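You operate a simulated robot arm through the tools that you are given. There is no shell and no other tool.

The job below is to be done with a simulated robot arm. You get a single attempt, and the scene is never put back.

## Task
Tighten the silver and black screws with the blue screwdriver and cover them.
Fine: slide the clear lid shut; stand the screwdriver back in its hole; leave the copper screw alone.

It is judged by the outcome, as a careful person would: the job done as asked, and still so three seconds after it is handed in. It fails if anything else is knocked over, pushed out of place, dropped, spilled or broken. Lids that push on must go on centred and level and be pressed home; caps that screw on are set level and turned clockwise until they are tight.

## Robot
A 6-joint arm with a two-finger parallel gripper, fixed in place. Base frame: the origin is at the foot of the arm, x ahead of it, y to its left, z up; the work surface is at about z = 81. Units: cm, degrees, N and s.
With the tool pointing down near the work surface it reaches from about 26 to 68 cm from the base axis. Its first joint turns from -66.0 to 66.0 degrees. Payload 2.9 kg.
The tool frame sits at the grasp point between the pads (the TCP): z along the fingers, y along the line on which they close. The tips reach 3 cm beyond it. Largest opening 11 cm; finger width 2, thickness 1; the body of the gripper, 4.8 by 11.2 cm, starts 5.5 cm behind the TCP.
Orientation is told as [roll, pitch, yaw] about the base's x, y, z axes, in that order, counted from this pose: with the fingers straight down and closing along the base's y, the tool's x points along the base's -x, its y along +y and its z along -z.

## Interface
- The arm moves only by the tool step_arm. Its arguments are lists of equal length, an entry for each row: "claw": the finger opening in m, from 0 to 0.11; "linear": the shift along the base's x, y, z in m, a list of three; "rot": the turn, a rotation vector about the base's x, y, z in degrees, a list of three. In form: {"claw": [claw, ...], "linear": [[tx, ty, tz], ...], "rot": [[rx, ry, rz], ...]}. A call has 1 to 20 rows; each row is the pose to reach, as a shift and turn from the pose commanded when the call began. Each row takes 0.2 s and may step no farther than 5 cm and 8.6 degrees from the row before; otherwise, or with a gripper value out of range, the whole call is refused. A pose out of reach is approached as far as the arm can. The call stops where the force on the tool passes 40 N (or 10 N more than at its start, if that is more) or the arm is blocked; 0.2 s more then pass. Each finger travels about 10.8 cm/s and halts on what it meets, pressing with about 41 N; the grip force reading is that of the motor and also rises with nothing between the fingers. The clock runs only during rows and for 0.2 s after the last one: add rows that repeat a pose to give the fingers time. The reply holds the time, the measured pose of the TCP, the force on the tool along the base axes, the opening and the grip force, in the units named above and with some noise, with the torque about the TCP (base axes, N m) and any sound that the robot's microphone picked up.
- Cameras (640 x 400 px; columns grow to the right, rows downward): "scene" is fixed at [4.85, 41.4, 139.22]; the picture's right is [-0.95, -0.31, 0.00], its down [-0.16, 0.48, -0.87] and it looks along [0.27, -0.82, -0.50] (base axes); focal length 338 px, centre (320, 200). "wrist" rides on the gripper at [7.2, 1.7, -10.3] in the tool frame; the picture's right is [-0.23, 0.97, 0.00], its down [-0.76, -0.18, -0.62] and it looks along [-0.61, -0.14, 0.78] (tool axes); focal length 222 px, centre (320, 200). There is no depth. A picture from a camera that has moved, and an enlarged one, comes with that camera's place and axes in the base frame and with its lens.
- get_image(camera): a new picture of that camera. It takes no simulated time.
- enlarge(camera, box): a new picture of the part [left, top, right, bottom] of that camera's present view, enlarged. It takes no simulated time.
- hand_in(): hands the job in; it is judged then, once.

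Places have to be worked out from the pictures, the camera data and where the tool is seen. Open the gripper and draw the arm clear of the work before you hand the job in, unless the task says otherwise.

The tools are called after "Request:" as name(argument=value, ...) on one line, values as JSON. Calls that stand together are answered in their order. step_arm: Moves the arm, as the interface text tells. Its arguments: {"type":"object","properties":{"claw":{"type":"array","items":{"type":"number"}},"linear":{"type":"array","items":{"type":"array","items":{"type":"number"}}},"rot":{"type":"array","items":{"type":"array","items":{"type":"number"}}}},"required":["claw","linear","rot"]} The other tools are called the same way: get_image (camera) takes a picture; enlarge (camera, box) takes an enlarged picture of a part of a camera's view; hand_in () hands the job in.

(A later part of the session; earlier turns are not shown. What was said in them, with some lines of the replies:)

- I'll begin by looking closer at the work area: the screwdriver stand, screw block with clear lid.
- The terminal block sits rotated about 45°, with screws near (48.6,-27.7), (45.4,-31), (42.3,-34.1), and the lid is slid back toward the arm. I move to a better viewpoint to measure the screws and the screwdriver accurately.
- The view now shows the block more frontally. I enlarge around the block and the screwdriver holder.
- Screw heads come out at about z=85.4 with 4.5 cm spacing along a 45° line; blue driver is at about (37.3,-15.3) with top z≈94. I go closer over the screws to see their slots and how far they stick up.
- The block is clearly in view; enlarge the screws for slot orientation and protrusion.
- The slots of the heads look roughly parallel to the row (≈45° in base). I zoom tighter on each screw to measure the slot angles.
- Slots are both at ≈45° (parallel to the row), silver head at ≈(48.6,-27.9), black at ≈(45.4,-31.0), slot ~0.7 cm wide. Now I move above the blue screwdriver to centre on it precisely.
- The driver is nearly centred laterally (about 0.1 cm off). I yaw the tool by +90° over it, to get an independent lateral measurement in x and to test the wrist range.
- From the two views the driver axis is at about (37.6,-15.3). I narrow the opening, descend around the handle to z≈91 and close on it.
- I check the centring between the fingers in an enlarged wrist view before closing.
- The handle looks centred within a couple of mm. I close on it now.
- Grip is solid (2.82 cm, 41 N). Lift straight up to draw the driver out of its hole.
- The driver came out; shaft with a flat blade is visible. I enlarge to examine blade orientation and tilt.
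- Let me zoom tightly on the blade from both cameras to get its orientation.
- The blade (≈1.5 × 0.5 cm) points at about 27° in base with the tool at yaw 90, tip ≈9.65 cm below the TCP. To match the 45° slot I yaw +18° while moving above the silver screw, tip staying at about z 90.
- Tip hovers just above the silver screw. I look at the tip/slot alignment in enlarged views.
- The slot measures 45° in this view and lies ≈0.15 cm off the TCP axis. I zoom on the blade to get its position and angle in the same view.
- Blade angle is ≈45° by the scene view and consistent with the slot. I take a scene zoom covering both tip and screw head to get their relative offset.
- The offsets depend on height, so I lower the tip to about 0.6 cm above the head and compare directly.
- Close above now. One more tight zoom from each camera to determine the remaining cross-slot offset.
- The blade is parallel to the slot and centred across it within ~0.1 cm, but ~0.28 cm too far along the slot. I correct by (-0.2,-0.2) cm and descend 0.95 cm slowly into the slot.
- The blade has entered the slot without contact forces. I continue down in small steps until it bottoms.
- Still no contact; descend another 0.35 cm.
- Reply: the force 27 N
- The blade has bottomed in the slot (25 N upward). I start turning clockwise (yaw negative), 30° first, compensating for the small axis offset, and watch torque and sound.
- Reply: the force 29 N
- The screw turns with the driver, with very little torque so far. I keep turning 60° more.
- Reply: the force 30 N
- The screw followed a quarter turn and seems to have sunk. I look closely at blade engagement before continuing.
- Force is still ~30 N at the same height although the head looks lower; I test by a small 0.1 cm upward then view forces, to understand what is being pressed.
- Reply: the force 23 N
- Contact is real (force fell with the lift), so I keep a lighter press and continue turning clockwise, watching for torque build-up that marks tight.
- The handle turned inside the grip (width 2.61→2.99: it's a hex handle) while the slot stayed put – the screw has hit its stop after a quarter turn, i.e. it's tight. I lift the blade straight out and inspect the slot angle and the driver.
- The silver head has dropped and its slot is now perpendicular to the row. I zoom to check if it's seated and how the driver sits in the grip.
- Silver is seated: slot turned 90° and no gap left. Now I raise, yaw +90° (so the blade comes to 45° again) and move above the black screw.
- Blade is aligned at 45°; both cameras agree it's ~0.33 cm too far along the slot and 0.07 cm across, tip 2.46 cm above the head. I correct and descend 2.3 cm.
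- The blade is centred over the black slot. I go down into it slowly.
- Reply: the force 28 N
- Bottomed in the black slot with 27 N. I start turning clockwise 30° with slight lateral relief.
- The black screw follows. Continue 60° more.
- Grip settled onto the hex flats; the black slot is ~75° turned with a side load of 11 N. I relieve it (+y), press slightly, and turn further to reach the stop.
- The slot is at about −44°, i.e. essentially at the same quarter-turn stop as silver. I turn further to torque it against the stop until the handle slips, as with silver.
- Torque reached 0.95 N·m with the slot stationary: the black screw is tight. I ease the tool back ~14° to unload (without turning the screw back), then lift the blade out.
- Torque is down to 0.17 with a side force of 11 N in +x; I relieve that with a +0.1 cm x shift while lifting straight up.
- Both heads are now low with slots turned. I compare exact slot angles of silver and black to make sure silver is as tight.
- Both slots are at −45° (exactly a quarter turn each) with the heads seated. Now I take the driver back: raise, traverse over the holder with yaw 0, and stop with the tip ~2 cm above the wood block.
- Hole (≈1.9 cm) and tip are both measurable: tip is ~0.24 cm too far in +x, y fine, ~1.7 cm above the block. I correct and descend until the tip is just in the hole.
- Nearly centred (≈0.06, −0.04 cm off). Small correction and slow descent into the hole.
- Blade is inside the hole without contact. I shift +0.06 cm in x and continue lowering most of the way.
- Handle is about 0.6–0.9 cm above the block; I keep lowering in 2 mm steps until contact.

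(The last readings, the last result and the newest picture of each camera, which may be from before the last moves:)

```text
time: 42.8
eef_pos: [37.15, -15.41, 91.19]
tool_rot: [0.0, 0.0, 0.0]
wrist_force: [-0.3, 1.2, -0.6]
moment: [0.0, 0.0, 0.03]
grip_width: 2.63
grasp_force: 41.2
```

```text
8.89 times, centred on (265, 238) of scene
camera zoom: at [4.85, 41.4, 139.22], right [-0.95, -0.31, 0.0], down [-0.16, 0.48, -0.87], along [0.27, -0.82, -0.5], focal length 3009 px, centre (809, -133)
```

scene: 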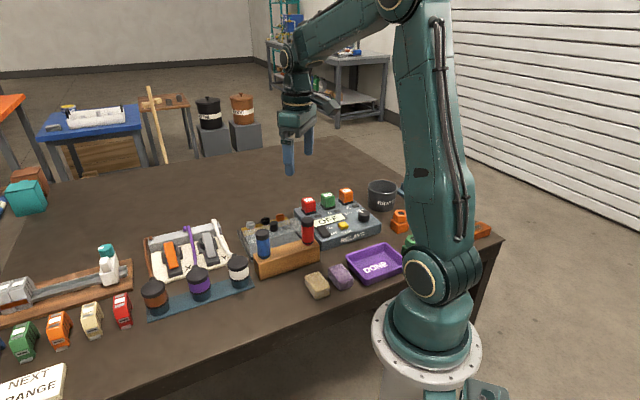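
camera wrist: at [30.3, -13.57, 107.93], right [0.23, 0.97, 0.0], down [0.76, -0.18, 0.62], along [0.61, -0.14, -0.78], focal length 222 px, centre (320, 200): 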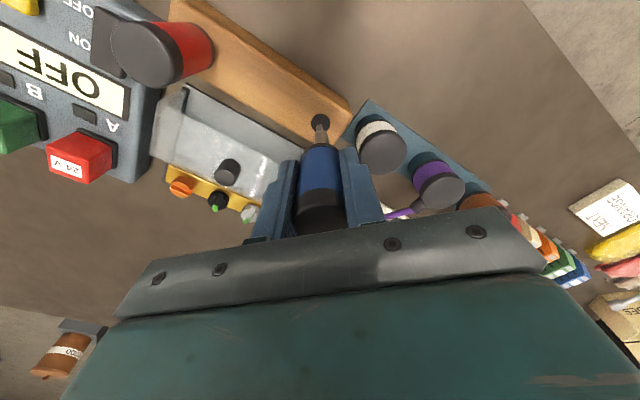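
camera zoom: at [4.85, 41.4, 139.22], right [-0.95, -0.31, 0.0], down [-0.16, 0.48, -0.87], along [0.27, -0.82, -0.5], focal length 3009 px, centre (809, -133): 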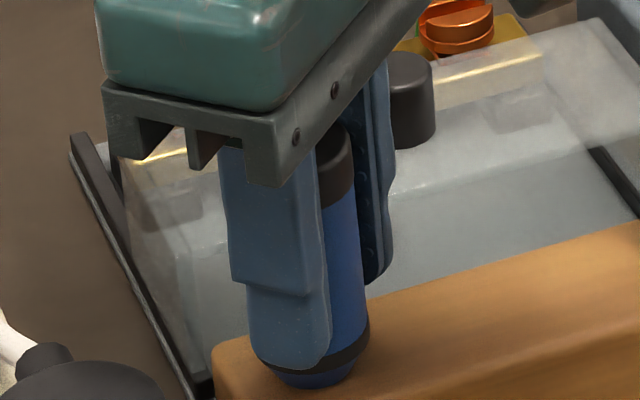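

Handle cone is practically at the block; a couple more millimetres to find contact.

Request:
step_arm(claw=[0.02, 0.02, 0.02, 0.02], linear=[[0, 0, -0.001], [0, 0, -0.002], [0, 0, -0.003], [0, 0, -0.003]], rot=[[0, 0, 0], [0, 0, 0], [0, 0, 0], [0, 0, 0]])

Request:
enlarge(camera="scene", box=[245, 215, 285, 260])

```text
time: 43.8
eef_pos: [37.07, -15.27, 90.92]
tool_rot: [0.1, 0.1, 0.0]
wrist_force: [0.5, 0.5, -1.2]
moment: [0.02, 0.0, 0.0]
grip_width: 2.63
grasp_force: 41.1
```

```text
8.89 times, centred on (265, 238) of scene
camera zoom: at [4.85, 41.4, 139.22], right [-0.95, -0.31, 0.0], down [-0.16, 0.48, -0.87], along [0.27, -0.82, -0.5], focal length 3009 px, centre (809, -133)
```

zoom: 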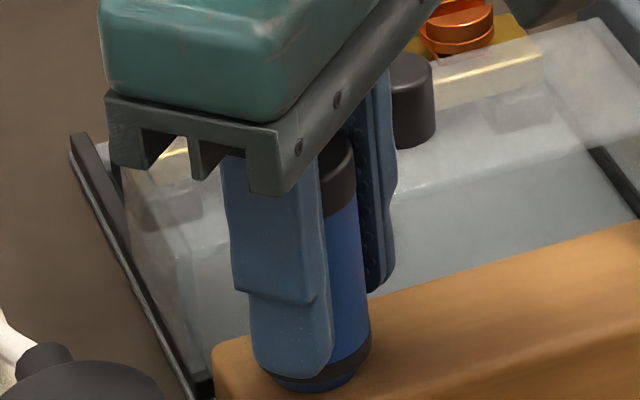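

No contact yet; continue a few mm more.

Request:
step_arm(claw=[0.02, 0.02, 0.02, 0.02, 0.02], linear=[[0, 0, -0.001], [0, 0, -0.002], [0, 0, -0.003], [0, 0, -0.004], [0, 0, -0.004]], rot=[[0, 0, 0], [0, 0, 0], [0, 0, 0], [0, 0, 0], [0, 0, 0]])

Request:
enlarge(camera="scene", box=[245, 215, 285, 260])

```text
time: 45.0
eef_pos: [37.34, -15.3, 90.66]
tool_rot: [-0.1, -0.3, 0.0]
wrist_force: [-2.6, 3.5, 32.5]
moment: [0.16, -0.28, 0.0]
grip_width: 2.64
grasp_force: 41.2
```

```text
8.89 times, centred on (265, 238) of scene
camera zoom: at [4.8, 41.42, 139.21], right [-0.95, -0.31, 0.0], down [-0.16, 0.48, -0.87], along [0.27, -0.82, -0.5], focal length 3009 px, centre (809, -133)
```

zoom: 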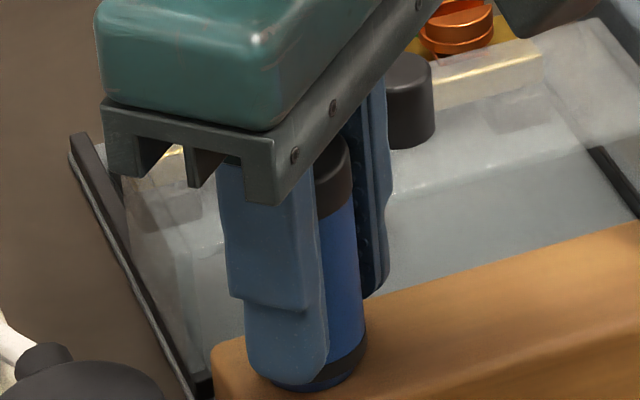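

Seated (32 N). I ease off 0.3 cm of press, then open the fingers to 6 cm.

Request:
step_arm(claw=[0.02, 0.02, 0.035, 0.06, 0.06, 0.06], linear=[[0, 0, 0.002], [0, 0, 0.003], [0, 0, 0.003], [0, 0, 0.003], [0, 0, 0.003], [0, 0, 0.003]], rot=[[0, 0, 0], [0, 0, 0], [0, 0, 0], [0, 0, 0], [0, 0, 0], [0, 0, 0]])

Request:
enlarge(camera="scene", box=[235, 200, 305, 265])

Request:
get_image(camera="wrist")

```text
time: 46.4
eef_pos: [37.27, -15.3, 90.95]
tool_rot: [0.1, 0.0, 0.0]
wrist_force: [0.6, 0.3, -0.7]
moment: [0.01, 0.02, -0.01]
grip_width: 5.98
grasp_force: 0.1
```

```text
6.15 times, centred on (270, 232) of scene
camera zoom: at [4.85, 41.4, 139.22], right [-0.95, -0.31, 0.0], down [-0.16, 0.48, -0.87], along [0.27, -0.82, -0.5], focal length 2083 px, centre (628, 0)
```

zoom: 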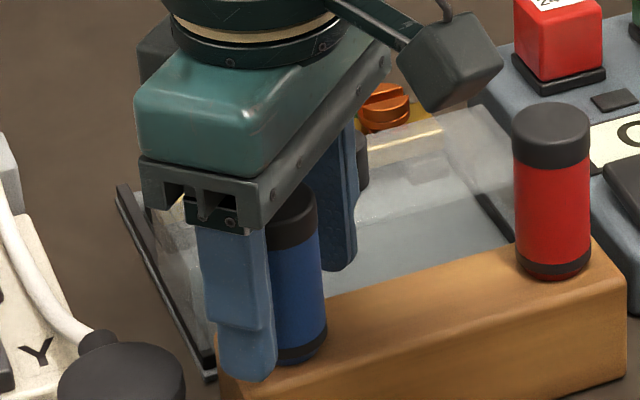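

```text
taken
camera wrist: at [30.08, -13.51, 101.27], right [0.23, 0.97, 0.0], down [0.76, -0.18, 0.62], along [0.61, -0.14, -0.78], focal length 222 px, centre (320, 200)
```

wrist: 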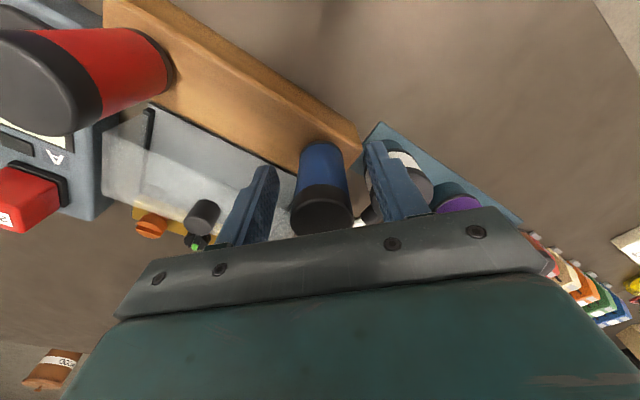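

The driver stands in its hole. I lift the open gripper straight up clear of it.

Request:
step_arm(claw=[0.06, 0.06, 0.06, 0.06, 0.06], linear=[[0, 0, 0.02], [0, 0, 0.045], [0, 0, 0.075], [0, 0, 0.11], [0, 0, 0.11]], rot=[[0, 0, 0], [0, 0, 0], [0, 0, 0], [0, 0, 0], [0, 0, 0]])

Request:
enlarge(camera="scene", box=[235, 185, 335, 280])

Request:
enlarge(camera="wrist", box=[180, 60, 400, 220])

```text
time: 47.6
eef_pos: [37.52, -15.34, 101.74]
tool_rot: [0.0, 0.0, 0.0]
wrist_force: [0.0, -0.9, -0.4]
moment: [0.01, 0.01, 0.04]
grip_width: 6.0
grasp_force: 0.0
```

```text
4.21 times, centred on (285, 232) of scene
camera zoom: at [4.85, 41.4, 139.22], right [-0.95, -0.31, 0.0], down [-0.16, 0.48, -0.87], along [0.27, -0.82, -0.5], focal length 1426 px, centre (467, 63)
```

zoom: 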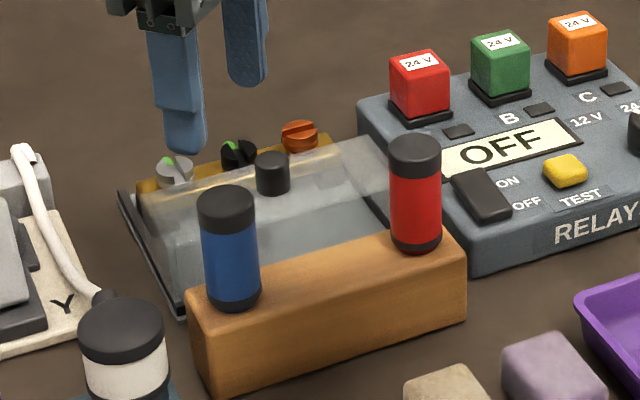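

```text
2.50 times, centred on (290, 140) of wrist
camera zoom: at [30.19, -13.5, 112.3], right [0.23, 0.97, 0.0], down [0.76, -0.18, 0.62], along [0.61, -0.14, -0.78], focal length 555 px, centre (395, 350)
```

zoom: 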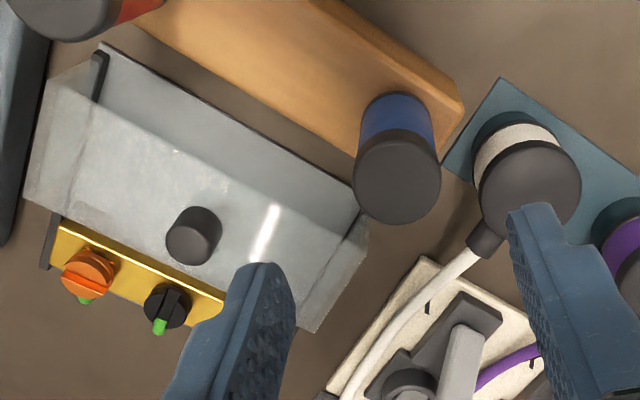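

The driver is upright in its hole as at the start. Next the lid: I move above the knob (≈(40.1,-25.9)) with yaw −45° so that the pads will close along the row direction, and look.

Request:
step_arm(claw=[0.06, 0.06, 0.06, 0.06, 0.06, 0.06, 0.06], linear=[[0.004, -0.018, 0], [0.008, -0.036, 0], [0.013, -0.053, 0], [0.017, -0.07, 0], [0.022, -0.088, 0], [0.026, -0.106, 0], [0.026, -0.106, 0]], rot=[[0, 0, -7.5], [0, 0, -15], [0, 0, -22.5], [0, 0, -30], [0, 0, -37.5], [0, 0, -45], [0, 0, -45]])

Request:
get_image(camera="wrist")

Request:
enlarge(camera="wrist", box=[220, 50, 420, 210])

```text
time: 49.2
eef_pos: [39.85, -26.03, 101.92]
tool_rot: [0.0, 0.1, -45.1]
wrist_force: [-0.3, -0.1, -0.2]
moment: [0.01, -0.02, 0.0]
grip_width: 6.01
grasp_force: 0.0
```

```text
taken
camera wrist: at [36.04, -19.55, 112.28], right [0.85, 0.53, 0.0], down [0.41, -0.67, 0.62], along [0.33, -0.53, -0.78], focal length 222 px, centre (320, 200)
```

wrist: 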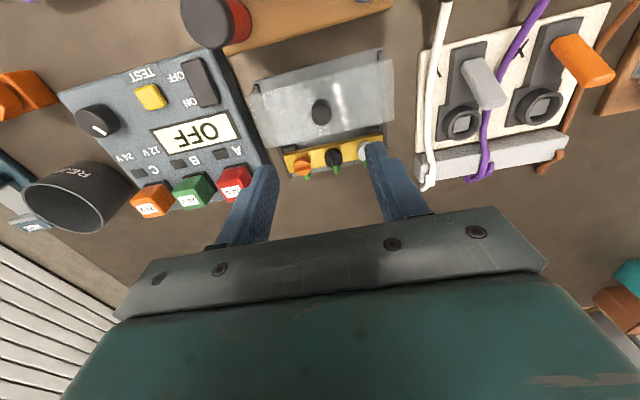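

```text
2.50 times, centred on (320, 130) of wrist
camera zoom: at [36.04, -19.55, 112.28], right [0.85, 0.53, 0.0], down [0.41, -0.67, 0.62], along [0.33, -0.53, -0.78], focal length 555 px, centre (320, 375)
```

zoom: 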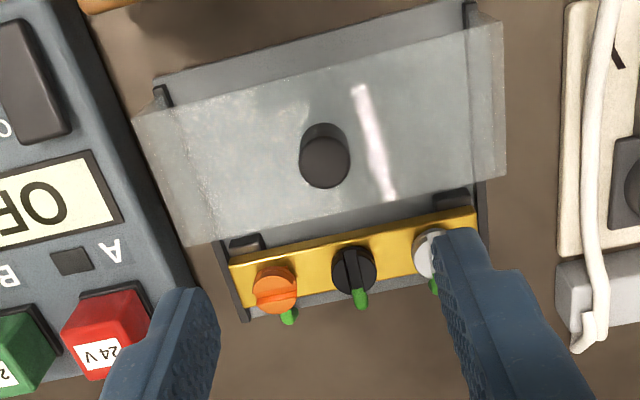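

Knob centre is ~0.18 cm off the TCP along the closing line. I correct, narrow the opening to 4.6 cm and descend to tips ≈ z 87.8 around the knob.

Request:
step_arm(claw=[0.046, 0.046, 0.046, 0.046, 0.046], linear=[[0.0013, 0.0013, -0.02], [0.0013, 0.0013, -0.05], [0.0013, 0.0013, -0.08], [0.0013, 0.0013, -0.1], [0.0013, 0.0013, -0.111]], rot=[[0, 0, 0], [0, 0, 0], [0, 0, 0], [0, 0, 0], [0, 0, 0]])

Request:
get_image(camera="wrist")

Request:
enlarge(camera="scene", box=[240, 190, 310, 250])

```text
time: 50.4
eef_pos: [39.93, -25.75, 90.74]
tool_rot: [0.0, 0.0, -45.0]
wrist_force: [-0.3, -0.2, 0.6]
moment: [0.01, 0.0, -0.05]
grip_width: 4.6
grasp_force: 0.0
```

```text
taken
camera wrist: at [36.15, -19.34, 101.15], right [0.85, 0.53, 0.0], down [0.41, -0.66, 0.62], along [0.33, -0.53, -0.78], focal length 222 px, centre (320, 200)
```

wrist: 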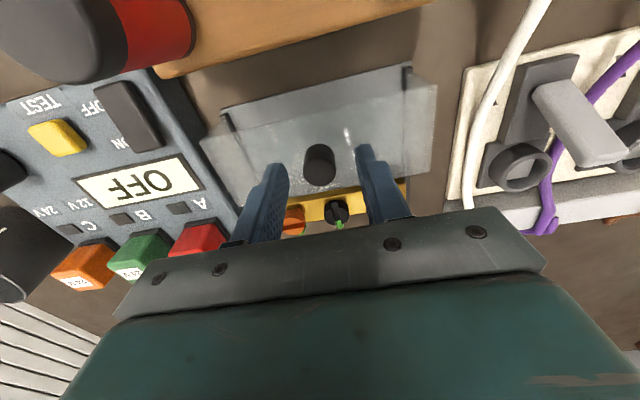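

```text
6.67 times, centred on (275, 220) of scene
camera zoom: at [4.85, 41.4, 139.22], right [-0.95, -0.31, 0.0], down [-0.16, 0.48, -0.87], along [0.27, -0.82, -0.5], focal length 2257 px, centre (620, 67)
```

zoom: 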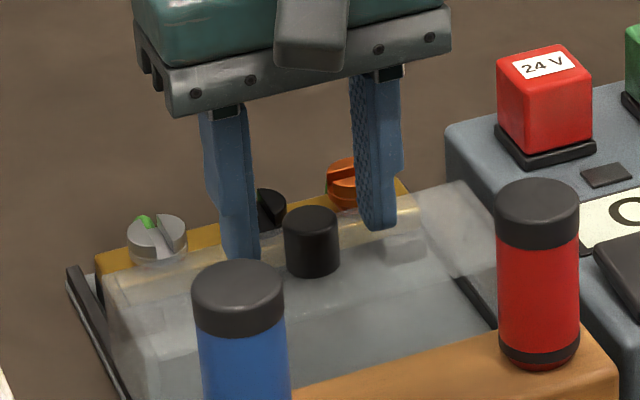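

The fingers straddle the knob symmetrically. I close on it.

Request:
step_arm(claw=[0.03, 0.012, 0.012, 0.012], linear=[[0, 0, 0], [0, 0, 0], [0, 0, 0], [0, 0, 0]], rot=[[0, 0, 0], [0, 0, 0], [0, 0, 0], [0, 0, 0]])

Request:
enlarge(camera="scene", box=[240, 190, 310, 250])

Request:
enlarge(camera="wrist", box=[220, 60, 420, 220])

```text
time: 51.4
eef_pos: [40.07, -25.86, 90.77]
tool_rot: [-0.1, 0.1, -45.1]
wrist_force: [-4.1, -5.5, -2.3]
moment: [-0.19, 0.07, -0.05]
grip_width: 2.03
grasp_force: 44.4
```

```text
6.67 times, centred on (275, 220) of scene
camera zoom: at [4.84, 41.39, 139.22], right [-0.95, -0.31, 0.0], down [-0.16, 0.48, -0.87], along [0.27, -0.82, -0.5], focal length 2257 px, centre (620, 67)
```

zoom: 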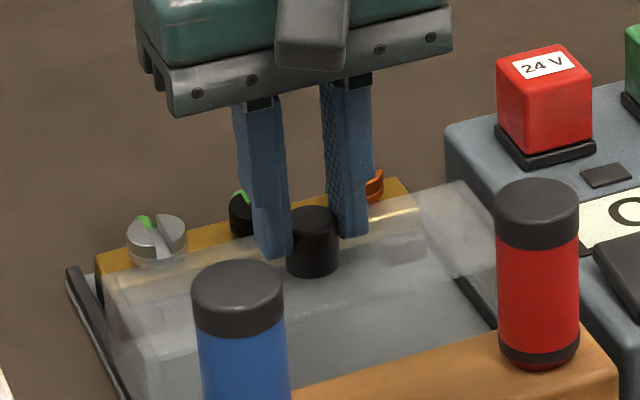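

```text
2.50 times, centred on (320, 140) of wrist
camera zoom: at [36.12, -19.38, 101.14], right [0.85, 0.53, 0.0], down [0.41, -0.66, 0.62], along [0.33, -0.53, -0.78], focal length 555 px, centre (320, 350)
```

zoom: 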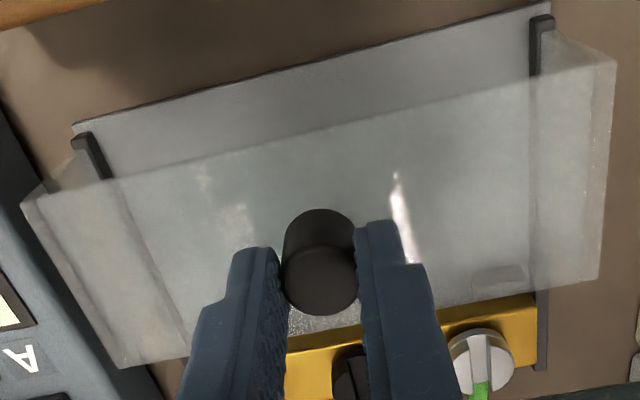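

Knob is gripped (2.03 cm). I relieve the small side pull and slide the lid toward the screws along (+0.707,−0.707), 3.2 cm first.

Request:
step_arm(claw=[0.012, 0.012, 0.012, 0.012, 0.012, 0.012, 0.012], linear=[[-0.0006, -0.0006, 0], [0.0029, -0.0041, 0], [0.0064, -0.0076, 0], [0.0106, -0.0118, 0], [0.0149, -0.0161, 0], [0.0191, -0.0203, 0], [0.022, -0.0232, 0]], rot=[[0, 0, 0], [0, 0, 0], [0, 0, 0], [0, 0, 0], [0, 0, 0], [0, 0, 0], [0, 0, 0]])

Request:
enlarge(camera="scene", box=[235, 185, 315, 255])

Request:
enlarge(camera="wrist", box=[220, 60, 420, 220])

```text
time: 53.0
eef_pos: [42.11, -27.91, 90.74]
tool_rot: [0.0, 0.0, -44.9]
wrist_force: [3.4, 4.4, -2.5]
moment: [0.08, -0.16, 0.0]
grip_width: 2.06
grasp_force: 44.9
```

```text
5.71 times, centred on (275, 220) of scene
camera zoom: at [4.86, 41.41, 139.22], right [-0.95, -0.31, 0.0], down [-0.16, 0.48, -0.87], along [0.27, -0.82, -0.5], focal length 1935 px, centre (577, 86)
```

zoom: 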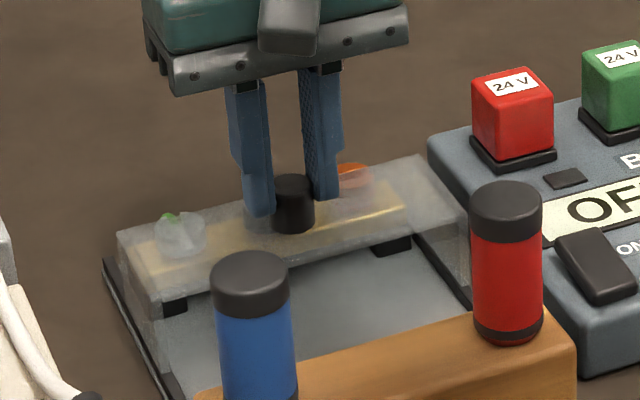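

```text
2.50 times, centred on (320, 140) of wrist
camera zoom: at [38.23, -21.54, 101.15], right [0.85, 0.53, 0.0], down [0.41, -0.66, 0.62], along [0.33, -0.53, -0.78], focal length 555 px, centre (320, 350)
```

zoom: 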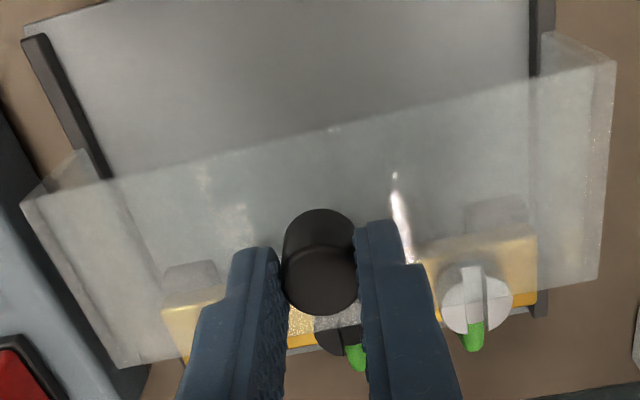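

The lid slides smoothly. I continue another 2.4 cm, nudging +0.04 cm sideways to relieve side load.

Request:
step_arm(claw=[0.012, 0.012, 0.012, 0.012, 0.012, 0.012], linear=[[0.0004, 0.0004, 0], [0.0039, -0.0031, 0], [0.0074, -0.0066, 0], [0.0109, -0.0101, 0], [0.0144, -0.0136, 0], [0.0174, -0.0166, 0]], rot=[[0, 0, 0], [0, 0, 0], [0, 0, 0], [0, 0, 0], [0, 0, 0], [0, 0, 0]])

Request:
enlarge(camera="scene", box=[235, 185, 315, 255])

Request:
enlarge(camera="wrist", box=[220, 60, 420, 220])

```text
time: 54.4
eef_pos: [43.91, -29.8, 90.75]
tool_rot: [0.0, 0.0, -45.0]
wrist_force: [1.1, 0.4, -7.6]
moment: [-0.61, -0.69, -0.01]
grip_width: 2.02
grasp_force: 44.5
```

```text
5.71 times, centred on (275, 220) of scene
camera zoom: at [4.86, 41.4, 139.22], right [-0.95, -0.31, 0.0], down [-0.16, 0.48, -0.87], along [0.27, -0.82, -0.5], focal length 1935 px, centre (577, 86)
```

zoom: 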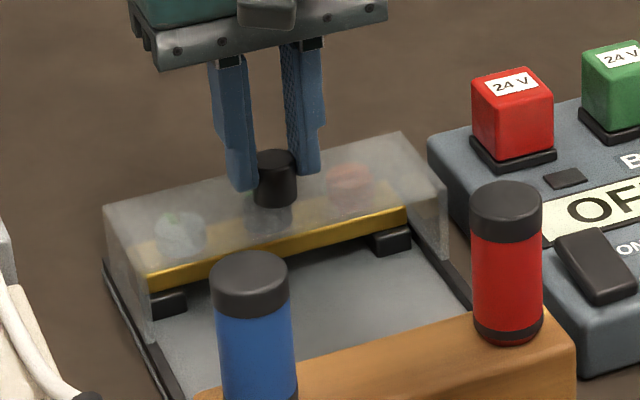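

```text
2.50 times, centred on (320, 140) of wrist
camera zoom: at [40.04, -23.31, 101.15], right [0.85, 0.53, 0.0], down [0.41, -0.66, 0.62], along [0.33, -0.53, -0.78], focal length 555 px, centre (320, 350)
```

zoom: 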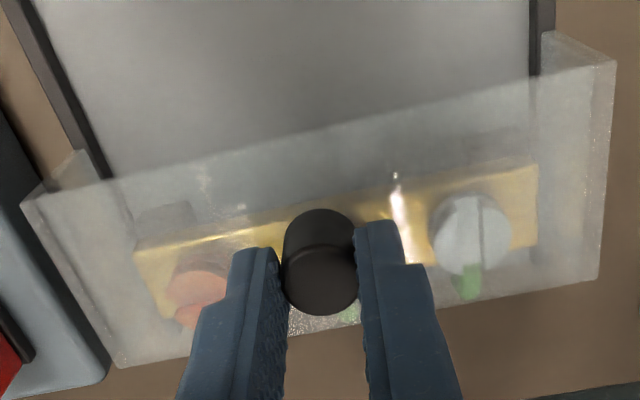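

The lid now covers the screws almost; there's an unusual moment reading. I hold still one moment to re-read the forces before going on.

Request:
step_arm(claw=[0.012, 0.012], linear=[[0, 0, 0], [0, 0, 0]], rot=[[0, 0, 0], [0, 0, 0]])

Request:
enlarge(camera="scene", box=[242, 195, 302, 245])

```text
time: 55.0
eef_pos: [43.84, -29.78, 90.7]
tool_rot: [0.0, 0.1, -45.0]
wrist_force: [-0.5, -1.0, -8.8]
moment: [-0.21, -0.2, -0.02]
grip_width: 2.01
grasp_force: 44.9
```

```text
8.00 times, centred on (272, 220) of scene
camera zoom: at [4.86, 41.39, 139.22], right [-0.95, -0.31, 0.0], down [-0.16, 0.48, -0.87], along [0.27, -0.82, -0.5], focal length 2708 px, centre (704, 40)
```

zoom: 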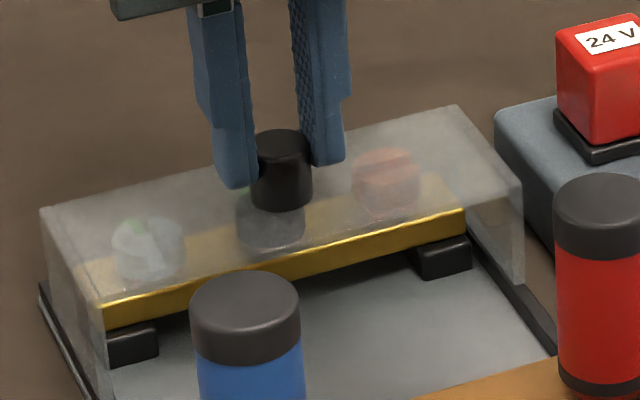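

The moment has faded (it was dynamic). I continue in 3 mm steps to find the end stop.

Request:
step_arm(claw=[0.012, 0.012, 0.012, 0.012], linear=[[0.0021, -0.0021, -0.0005], [0.0042, -0.0042, -0.0005], [0.0064, -0.0064, -0.0005], [0.0064, -0.0064, -0.0005]], rot=[[0, 0, 0], [0, 0, 0], [0, 0, 0], [0, 0, 0]])

Request:
enlarge(camera="scene", box=[242, 195, 302, 245])

Request:
enlarge(camera="wrist", box=[220, 60, 420, 220])

```text
time: 56.0
eef_pos: [44.58, -30.45, 90.74]
tool_rot: [0.0, -0.1, -45.1]
wrist_force: [-4.5, -4.7, 6.6]
moment: [0.45, 0.76, -0.01]
grip_width: 2.02
grasp_force: 45.2
```

```text
8.00 times, centred on (272, 220) of scene
camera zoom: at [4.83, 41.4, 139.22], right [-0.95, -0.31, 0.0], down [-0.16, 0.48, -0.87], along [0.27, -0.82, -0.5], focal length 2708 px, centre (704, 40)
```

zoom: 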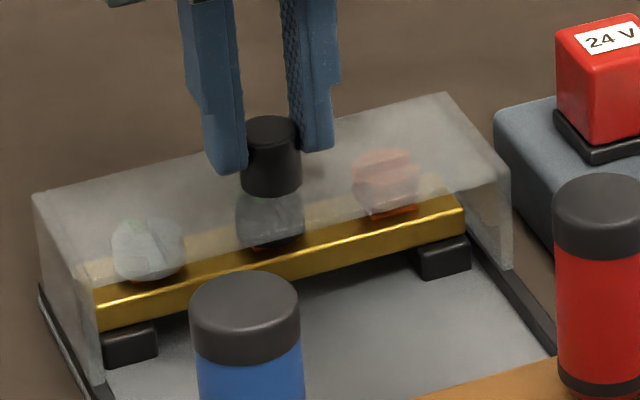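

```text
2.50 times, centred on (320, 140) of wrist
camera zoom: at [40.72, -23.99, 101.13], right [0.85, 0.53, 0.0], down [0.41, -0.66, 0.63], along [0.33, -0.53, -0.78], focal length 555 px, centre (320, 350)
```

zoom: 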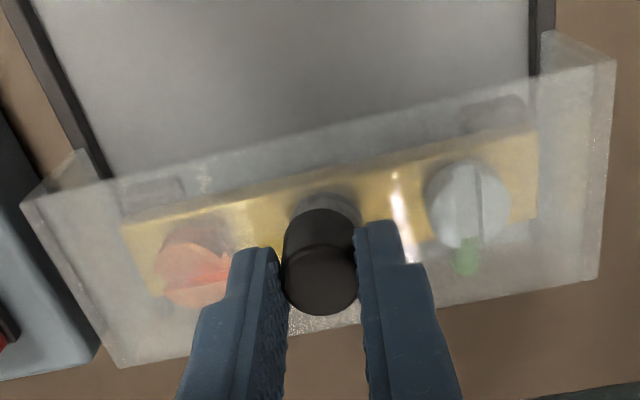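

Still sliding freely; about 6.5 cm so far and the lid front is near the rail ends. I continue with small steps, easing the side load.

Request:
step_arm(claw=[0.012, 0.012, 0.012, 0.012, 0.012], linear=[[-0.0004, -0.0004, 0.0003], [0.001, -0.0018, 0.0003], [0.0024, -0.0032, 0.0003], [0.0038, -0.0046, 0.0003], [0.0038, -0.0046, 0.0003]], rot=[[0, 0, 0], [0, 0, 0], [0, 0, 0], [0, 0, 0], [0, 0, 0]])

Request:
enlarge(camera="scene", box=[242, 195, 302, 245])

Request:
get_image(camera="wrist")

```text
time: 57.2
eef_pos: [44.97, -30.87, 90.69]
tool_rot: [0.1, -0.1, -44.9]
wrist_force: [2.3, 2.6, 12.9]
moment: [-0.23, -0.34, 0.03]
grip_width: 2.05
grasp_force: 44.9
```

```text
8.00 times, centred on (272, 220) of scene
camera zoom: at [4.84, 41.42, 139.21], right [-0.95, -0.31, 0.0], down [-0.16, 0.48, -0.87], along [0.27, -0.82, -0.5], focal length 2708 px, centre (704, 40)
```

zoom: 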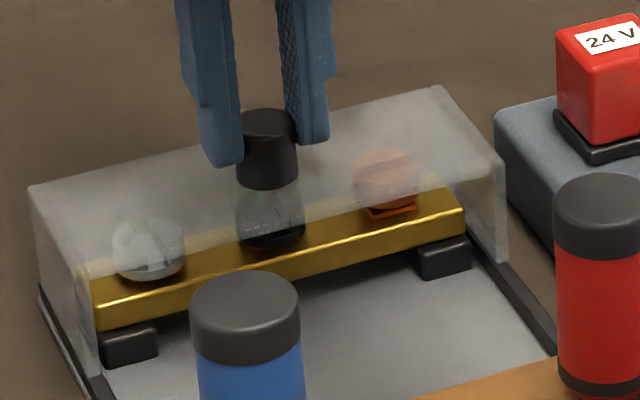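

```text
taken
camera wrist: at [41.06, -24.39, 101.13], right [0.85, 0.53, 0.0], down [0.41, -0.66, 0.62], along [0.33, -0.53, -0.78], focal length 222 px, centre (320, 200)
```

wrist: 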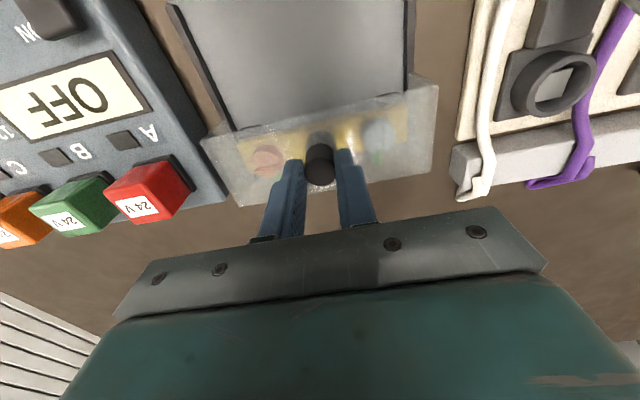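

Lid has moved ~7.0 cm without an end-stop reaction yet. I inspect the lid's front edge against the tray front before pushing further.

Request:
enlarge(camera="wrist", box=[195, 60, 285, 215])

Request:
enlarge(camera="wrist", box=[340, 50, 450, 210])

Request:
enlarge(camera="scene", box=[240, 212, 268, 242])

```text
2.58 times, centred on (240, 138) of wrist
camera zoom: at [41.06, -24.39, 101.13], right [0.85, 0.53, 0.0], down [0.41, -0.66, 0.62], along [0.33, -0.53, -0.78], focal length 573 px, centre (526, 361)
```

zoom: 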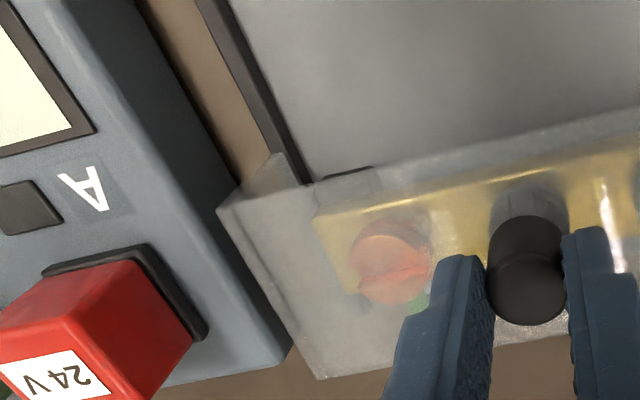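

```text
2.50 times, centred on (395, 130) of wrist
camera zoom: at [41.06, -24.39, 101.13], right [0.85, 0.53, 0.0], down [0.41, -0.66, 0.62], along [0.33, -0.53, -0.78], focal length 555 px, centre (132, 375)
```

zoom: 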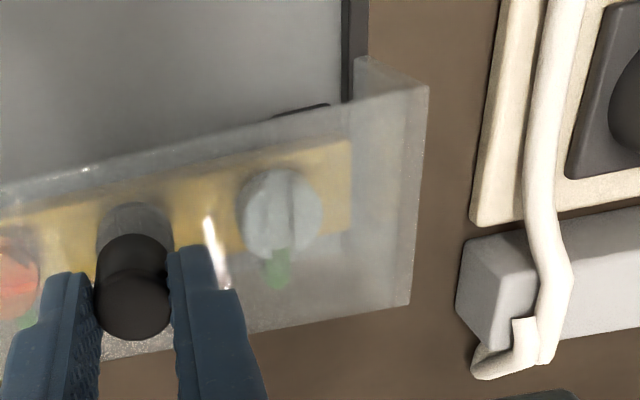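

```text
13.33 times, centred on (254, 227) of scene
camera zoom: at [4.84, 41.42, 139.21], right [-0.95, -0.31, 0.0], down [-0.16, 0.48, -0.87], along [0.27, -0.82, -0.5], focal length 4514 px, centre (1200, -160)
```

zoom: 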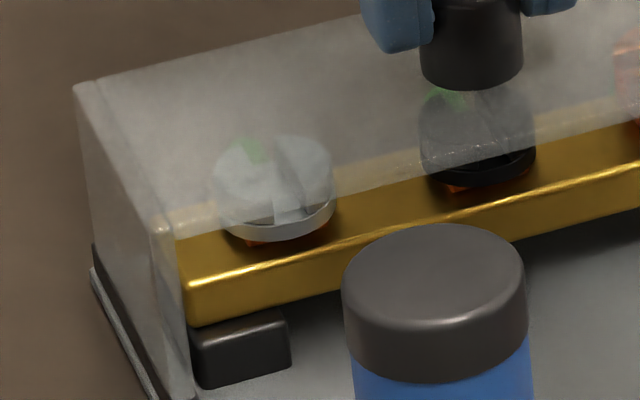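

The lid's front edge is about 0.3 cm short of the rail/tray front end. I push on in 1.5 mm steps (raising 0.1 cm to relieve the vertical load) looking for the end stop.

Request:
step_arm(claw=[0.012, 0.012, 0.012, 0.012, 0.012], linear=[[0.0003, 0.0003, 0.001], [0.0013, -0.0007, 0.001], [0.0024, -0.0018, 0.001], [0.0034, -0.0028, 0.001], [0.0034, -0.0028, 0.001]], rot=[[0, 0, 0], [0, 0, 0], [0, 0, 0], [0, 0, 0], [0, 0, 0]])

Request:
enlarge(camera="scene", box=[240, 212, 268, 242])

```text
time: 58.4
eef_pos: [45.08, -30.87, 90.7]
tool_rot: [0.0, 0.3, -44.9]
wrist_force: [-2.2, 13.5, 7.8]
moment: [0.49, 0.24, 0.0]
grip_width: 2.03
grasp_force: 45.6
```

```text
13.33 times, centred on (254, 227) of scene
camera zoom: at [4.83, 41.45, 139.21], right [-0.95, -0.31, 0.0], down [-0.16, 0.48, -0.87], along [0.27, -0.82, -0.5], focal length 4514 px, centre (1200, -160)
```

zoom: 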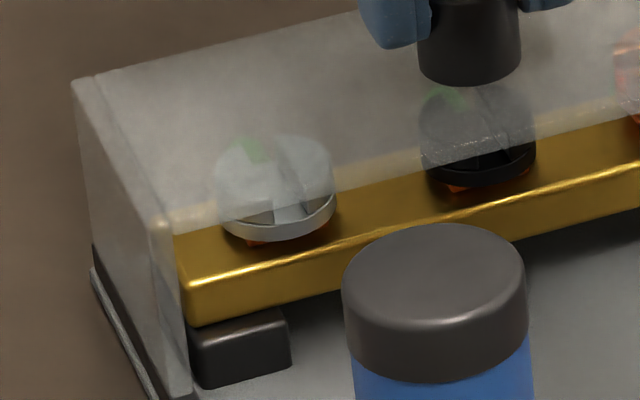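

Resistance along the slide (11 N) with almost no further motion suggests the end stop. I push 0.25 cm more in command to confirm it is home.

Request:
step_arm(claw=[0.012, 0.012, 0.012, 0.012], linear=[[0.0006, 0.0006, 0.0005], [0.0015, -0.0003, 0.0005], [0.0024, -0.0012, 0.0005], [0.0024, -0.0012, 0.0005]], rot=[[0, 0, 0], [0, 0, 0], [0, 0, 0], [0, 0, 0]])

Request:
enlarge(camera="scene", box=[240, 212, 268, 242])

```text
time: 59.4
eef_pos: [45.09, -31.1, 90.74]
tool_rot: [-0.1, 0.7, -45.1]
wrist_force: [-21.0, 23.2, 4.2]
moment: [0.53, 0.46, -0.01]
grip_width: 2.02
grasp_force: 45.0
```

```text
13.33 times, centred on (254, 227) of scene
camera zoom: at [4.8, 41.46, 139.2], right [-0.95, -0.31, 0.0], down [-0.16, 0.47, -0.87], along [0.27, -0.82, -0.5], focal length 4514 px, centre (1200, -160)
```

zoom: 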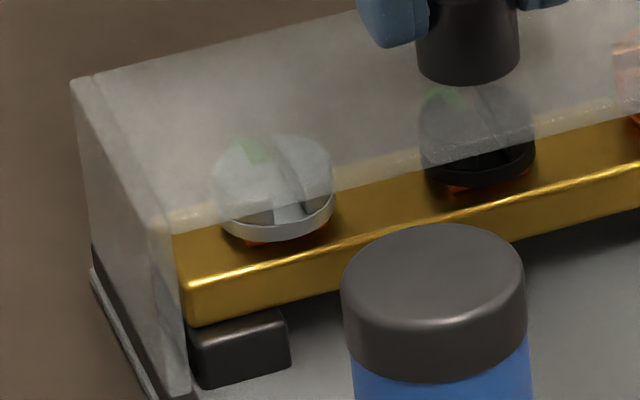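

End stop confirmed (31 N, no motion): lid is shut. I ease off 0.35 cm in command to unload, then open the fingers.

Request:
step_arm(claw=[0.012, 0.012, 0.012, 0.03, 0.045, 0.045], linear=[[-0.0012, 0.0012, 0], [-0.0025, 0.0025, 0], [-0.0025, 0.0025, 0], [-0.0025, 0.0025, 0], [-0.0025, 0.0025, 0], [-0.0025, 0.0025, 0]], rot=[[0, 0, 0], [0, 0, 0], [0, 0, 0], [0, 0, 0], [0, 0, 0], [0, 0, 0]])

Request:
enlarge(camera="scene", box=[240, 190, 310, 250])

```text
time: 60.8
eef_pos: [45.23, -31.02, 90.82]
tool_rot: [0.0, -0.2, -45.0]
wrist_force: [-0.4, -0.9, -0.2]
moment: [0.01, -0.05, 0.03]
grip_width: 4.49
grasp_force: 0.0
```

```text
6.67 times, centred on (275, 220) of scene
camera zoom: at [4.85, 41.4, 139.22], right [-0.95, -0.31, 0.0], down [-0.16, 0.48, -0.87], along [0.27, -0.82, -0.5], focal length 2257 px, centre (620, 67)
```

zoom: 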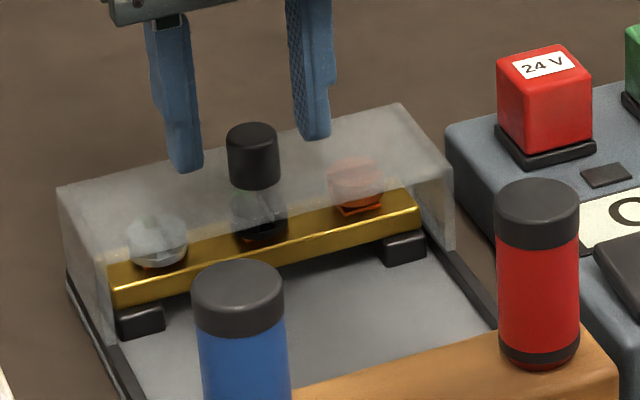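

Released cleanly with the lid staying in place. I lift straight up and draw the arm back clear.

Request:
step_arm(claw=[0.045, 0.045, 0.045, 0.06, 0.08, 0.08, 0.08], linear=[[0, 0, 0.015], [0, 0, 0.04], [0, 0, 0.08], [0, 0, 0.12], [0, 0, 0.16], [-0.02, 0.03, 0.19], [-0.02, 0.03, 0.19]], rot=[[0, 0, 0], [0, 0, 0], [0, 0, 0], [0, 0, 0], [0, 0, 0], [0, 0, 0], [0, 0, 0]])

Request:
get_image(camera="scene")

Request:
get_image(camera="wrist")

Request:
enlarge(camera="scene", box=[235, 190, 335, 280])

```text
time: 62.4
eef_pos: [43.19, -28.17, 109.86]
tool_rot: [0.0, 0.0, -45.0]
wrist_force: [-0.2, 0.5, -1.2]
moment: [0.01, -0.04, 0.02]
grip_width: 8.01
grasp_force: 0.0
```

```text
taken
```

scene: 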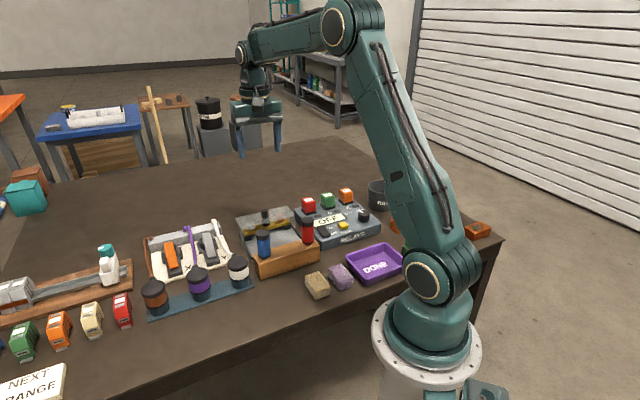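

```text
taken
camera wrist: at [39.35, -21.66, 120.28], right [0.85, 0.53, 0.0], down [0.41, -0.66, 0.62], along [0.33, -0.53, -0.78], focal length 222 px, centre (320, 200)
```

wrist: 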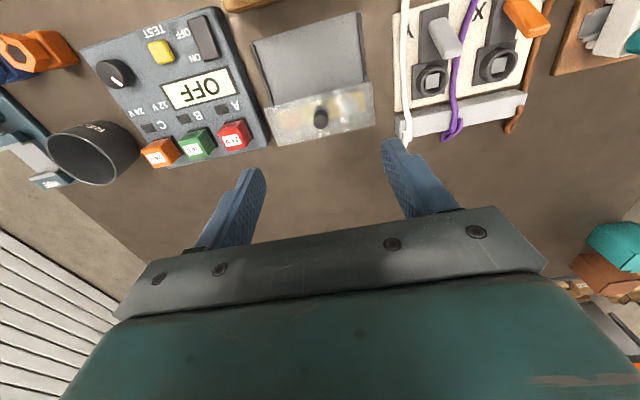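

```text
4.44 times, centred on (285, 235) of scene
camera zoom: at [4.85, 41.4, 139.22], right [-0.95, -0.31, 0.0], down [-0.16, 0.48, -0.87], along [0.27, -0.82, -0.5], focal length 1505 px, centre (476, 44)
```

zoom: 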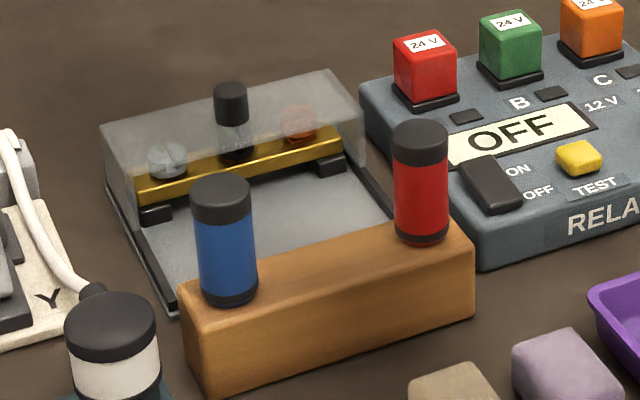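

Everything looks in place. I check the lid seating and screws in a final enlarged wrist view.

Request:
enlarge(camera="wrist", box=[245, 5, 385, 155])

Request:
enlarge(camera="scene", box=[245, 200, 295, 245])

```text
2.67 times, centred on (315, 80) of wrist
camera zoom: at [39.35, -21.66, 120.28], right [0.85, 0.53, 0.0], down [0.41, -0.66, 0.62], along [0.33, -0.53, -0.78], focal length 592 px, centre (333, 520)
```

zoom: 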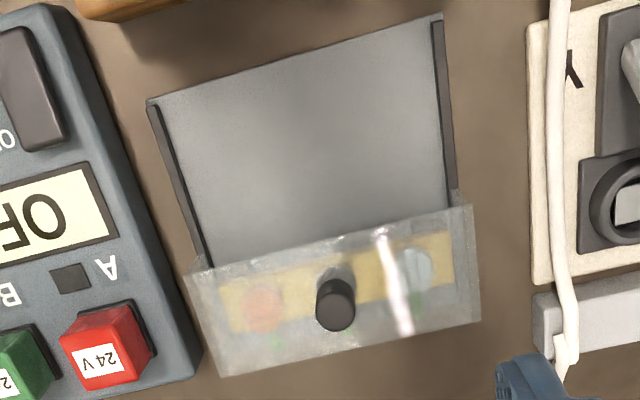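

```text
8.89 times, centred on (270, 222) of scene
camera zoom: at [4.85, 41.4, 139.22], right [-0.95, -0.31, 0.0], down [-0.16, 0.48, -0.87], along [0.27, -0.82, -0.5], focal length 3009 px, centre (764, 0)
```

zoom: 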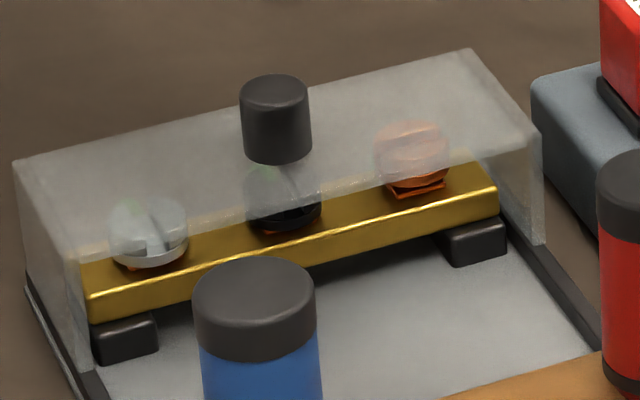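

Both screws are tight, the copper one is unchanged, the driver is upright in its hole, and the lid is shut against its stop. The gripper is open and clear, so I hand in.

Request:
hand_in()

```text
The job is handed in.
```

The job is handed in. The silver and black screws are tight, the lid is shut over them, and the blue screwdriver is back in its hole.

- **Screws:** Silver and black each turned clockwise about a quarter turn until they stopped. On silver the handle slipped in the gripper at the stop. On black the torque reached about 0.95 N·m. Both slots ended at the same angle, and both heads sit lower than before.
- **Copper screw:** I never touched it, and its slot angle looks unchanged.
- **Screwdriver:** It stands upright and seated, within what I can see of where it started. It has turned about its own axis in the round hole.
- **Lid:** It slid about 7 cm and met its end stop, holding against a 31 N push. It looks level and covers all three screws.

In the last pictures nothing else looked knocked over or moved. I left the arm raised clear of the work with the gripper open.
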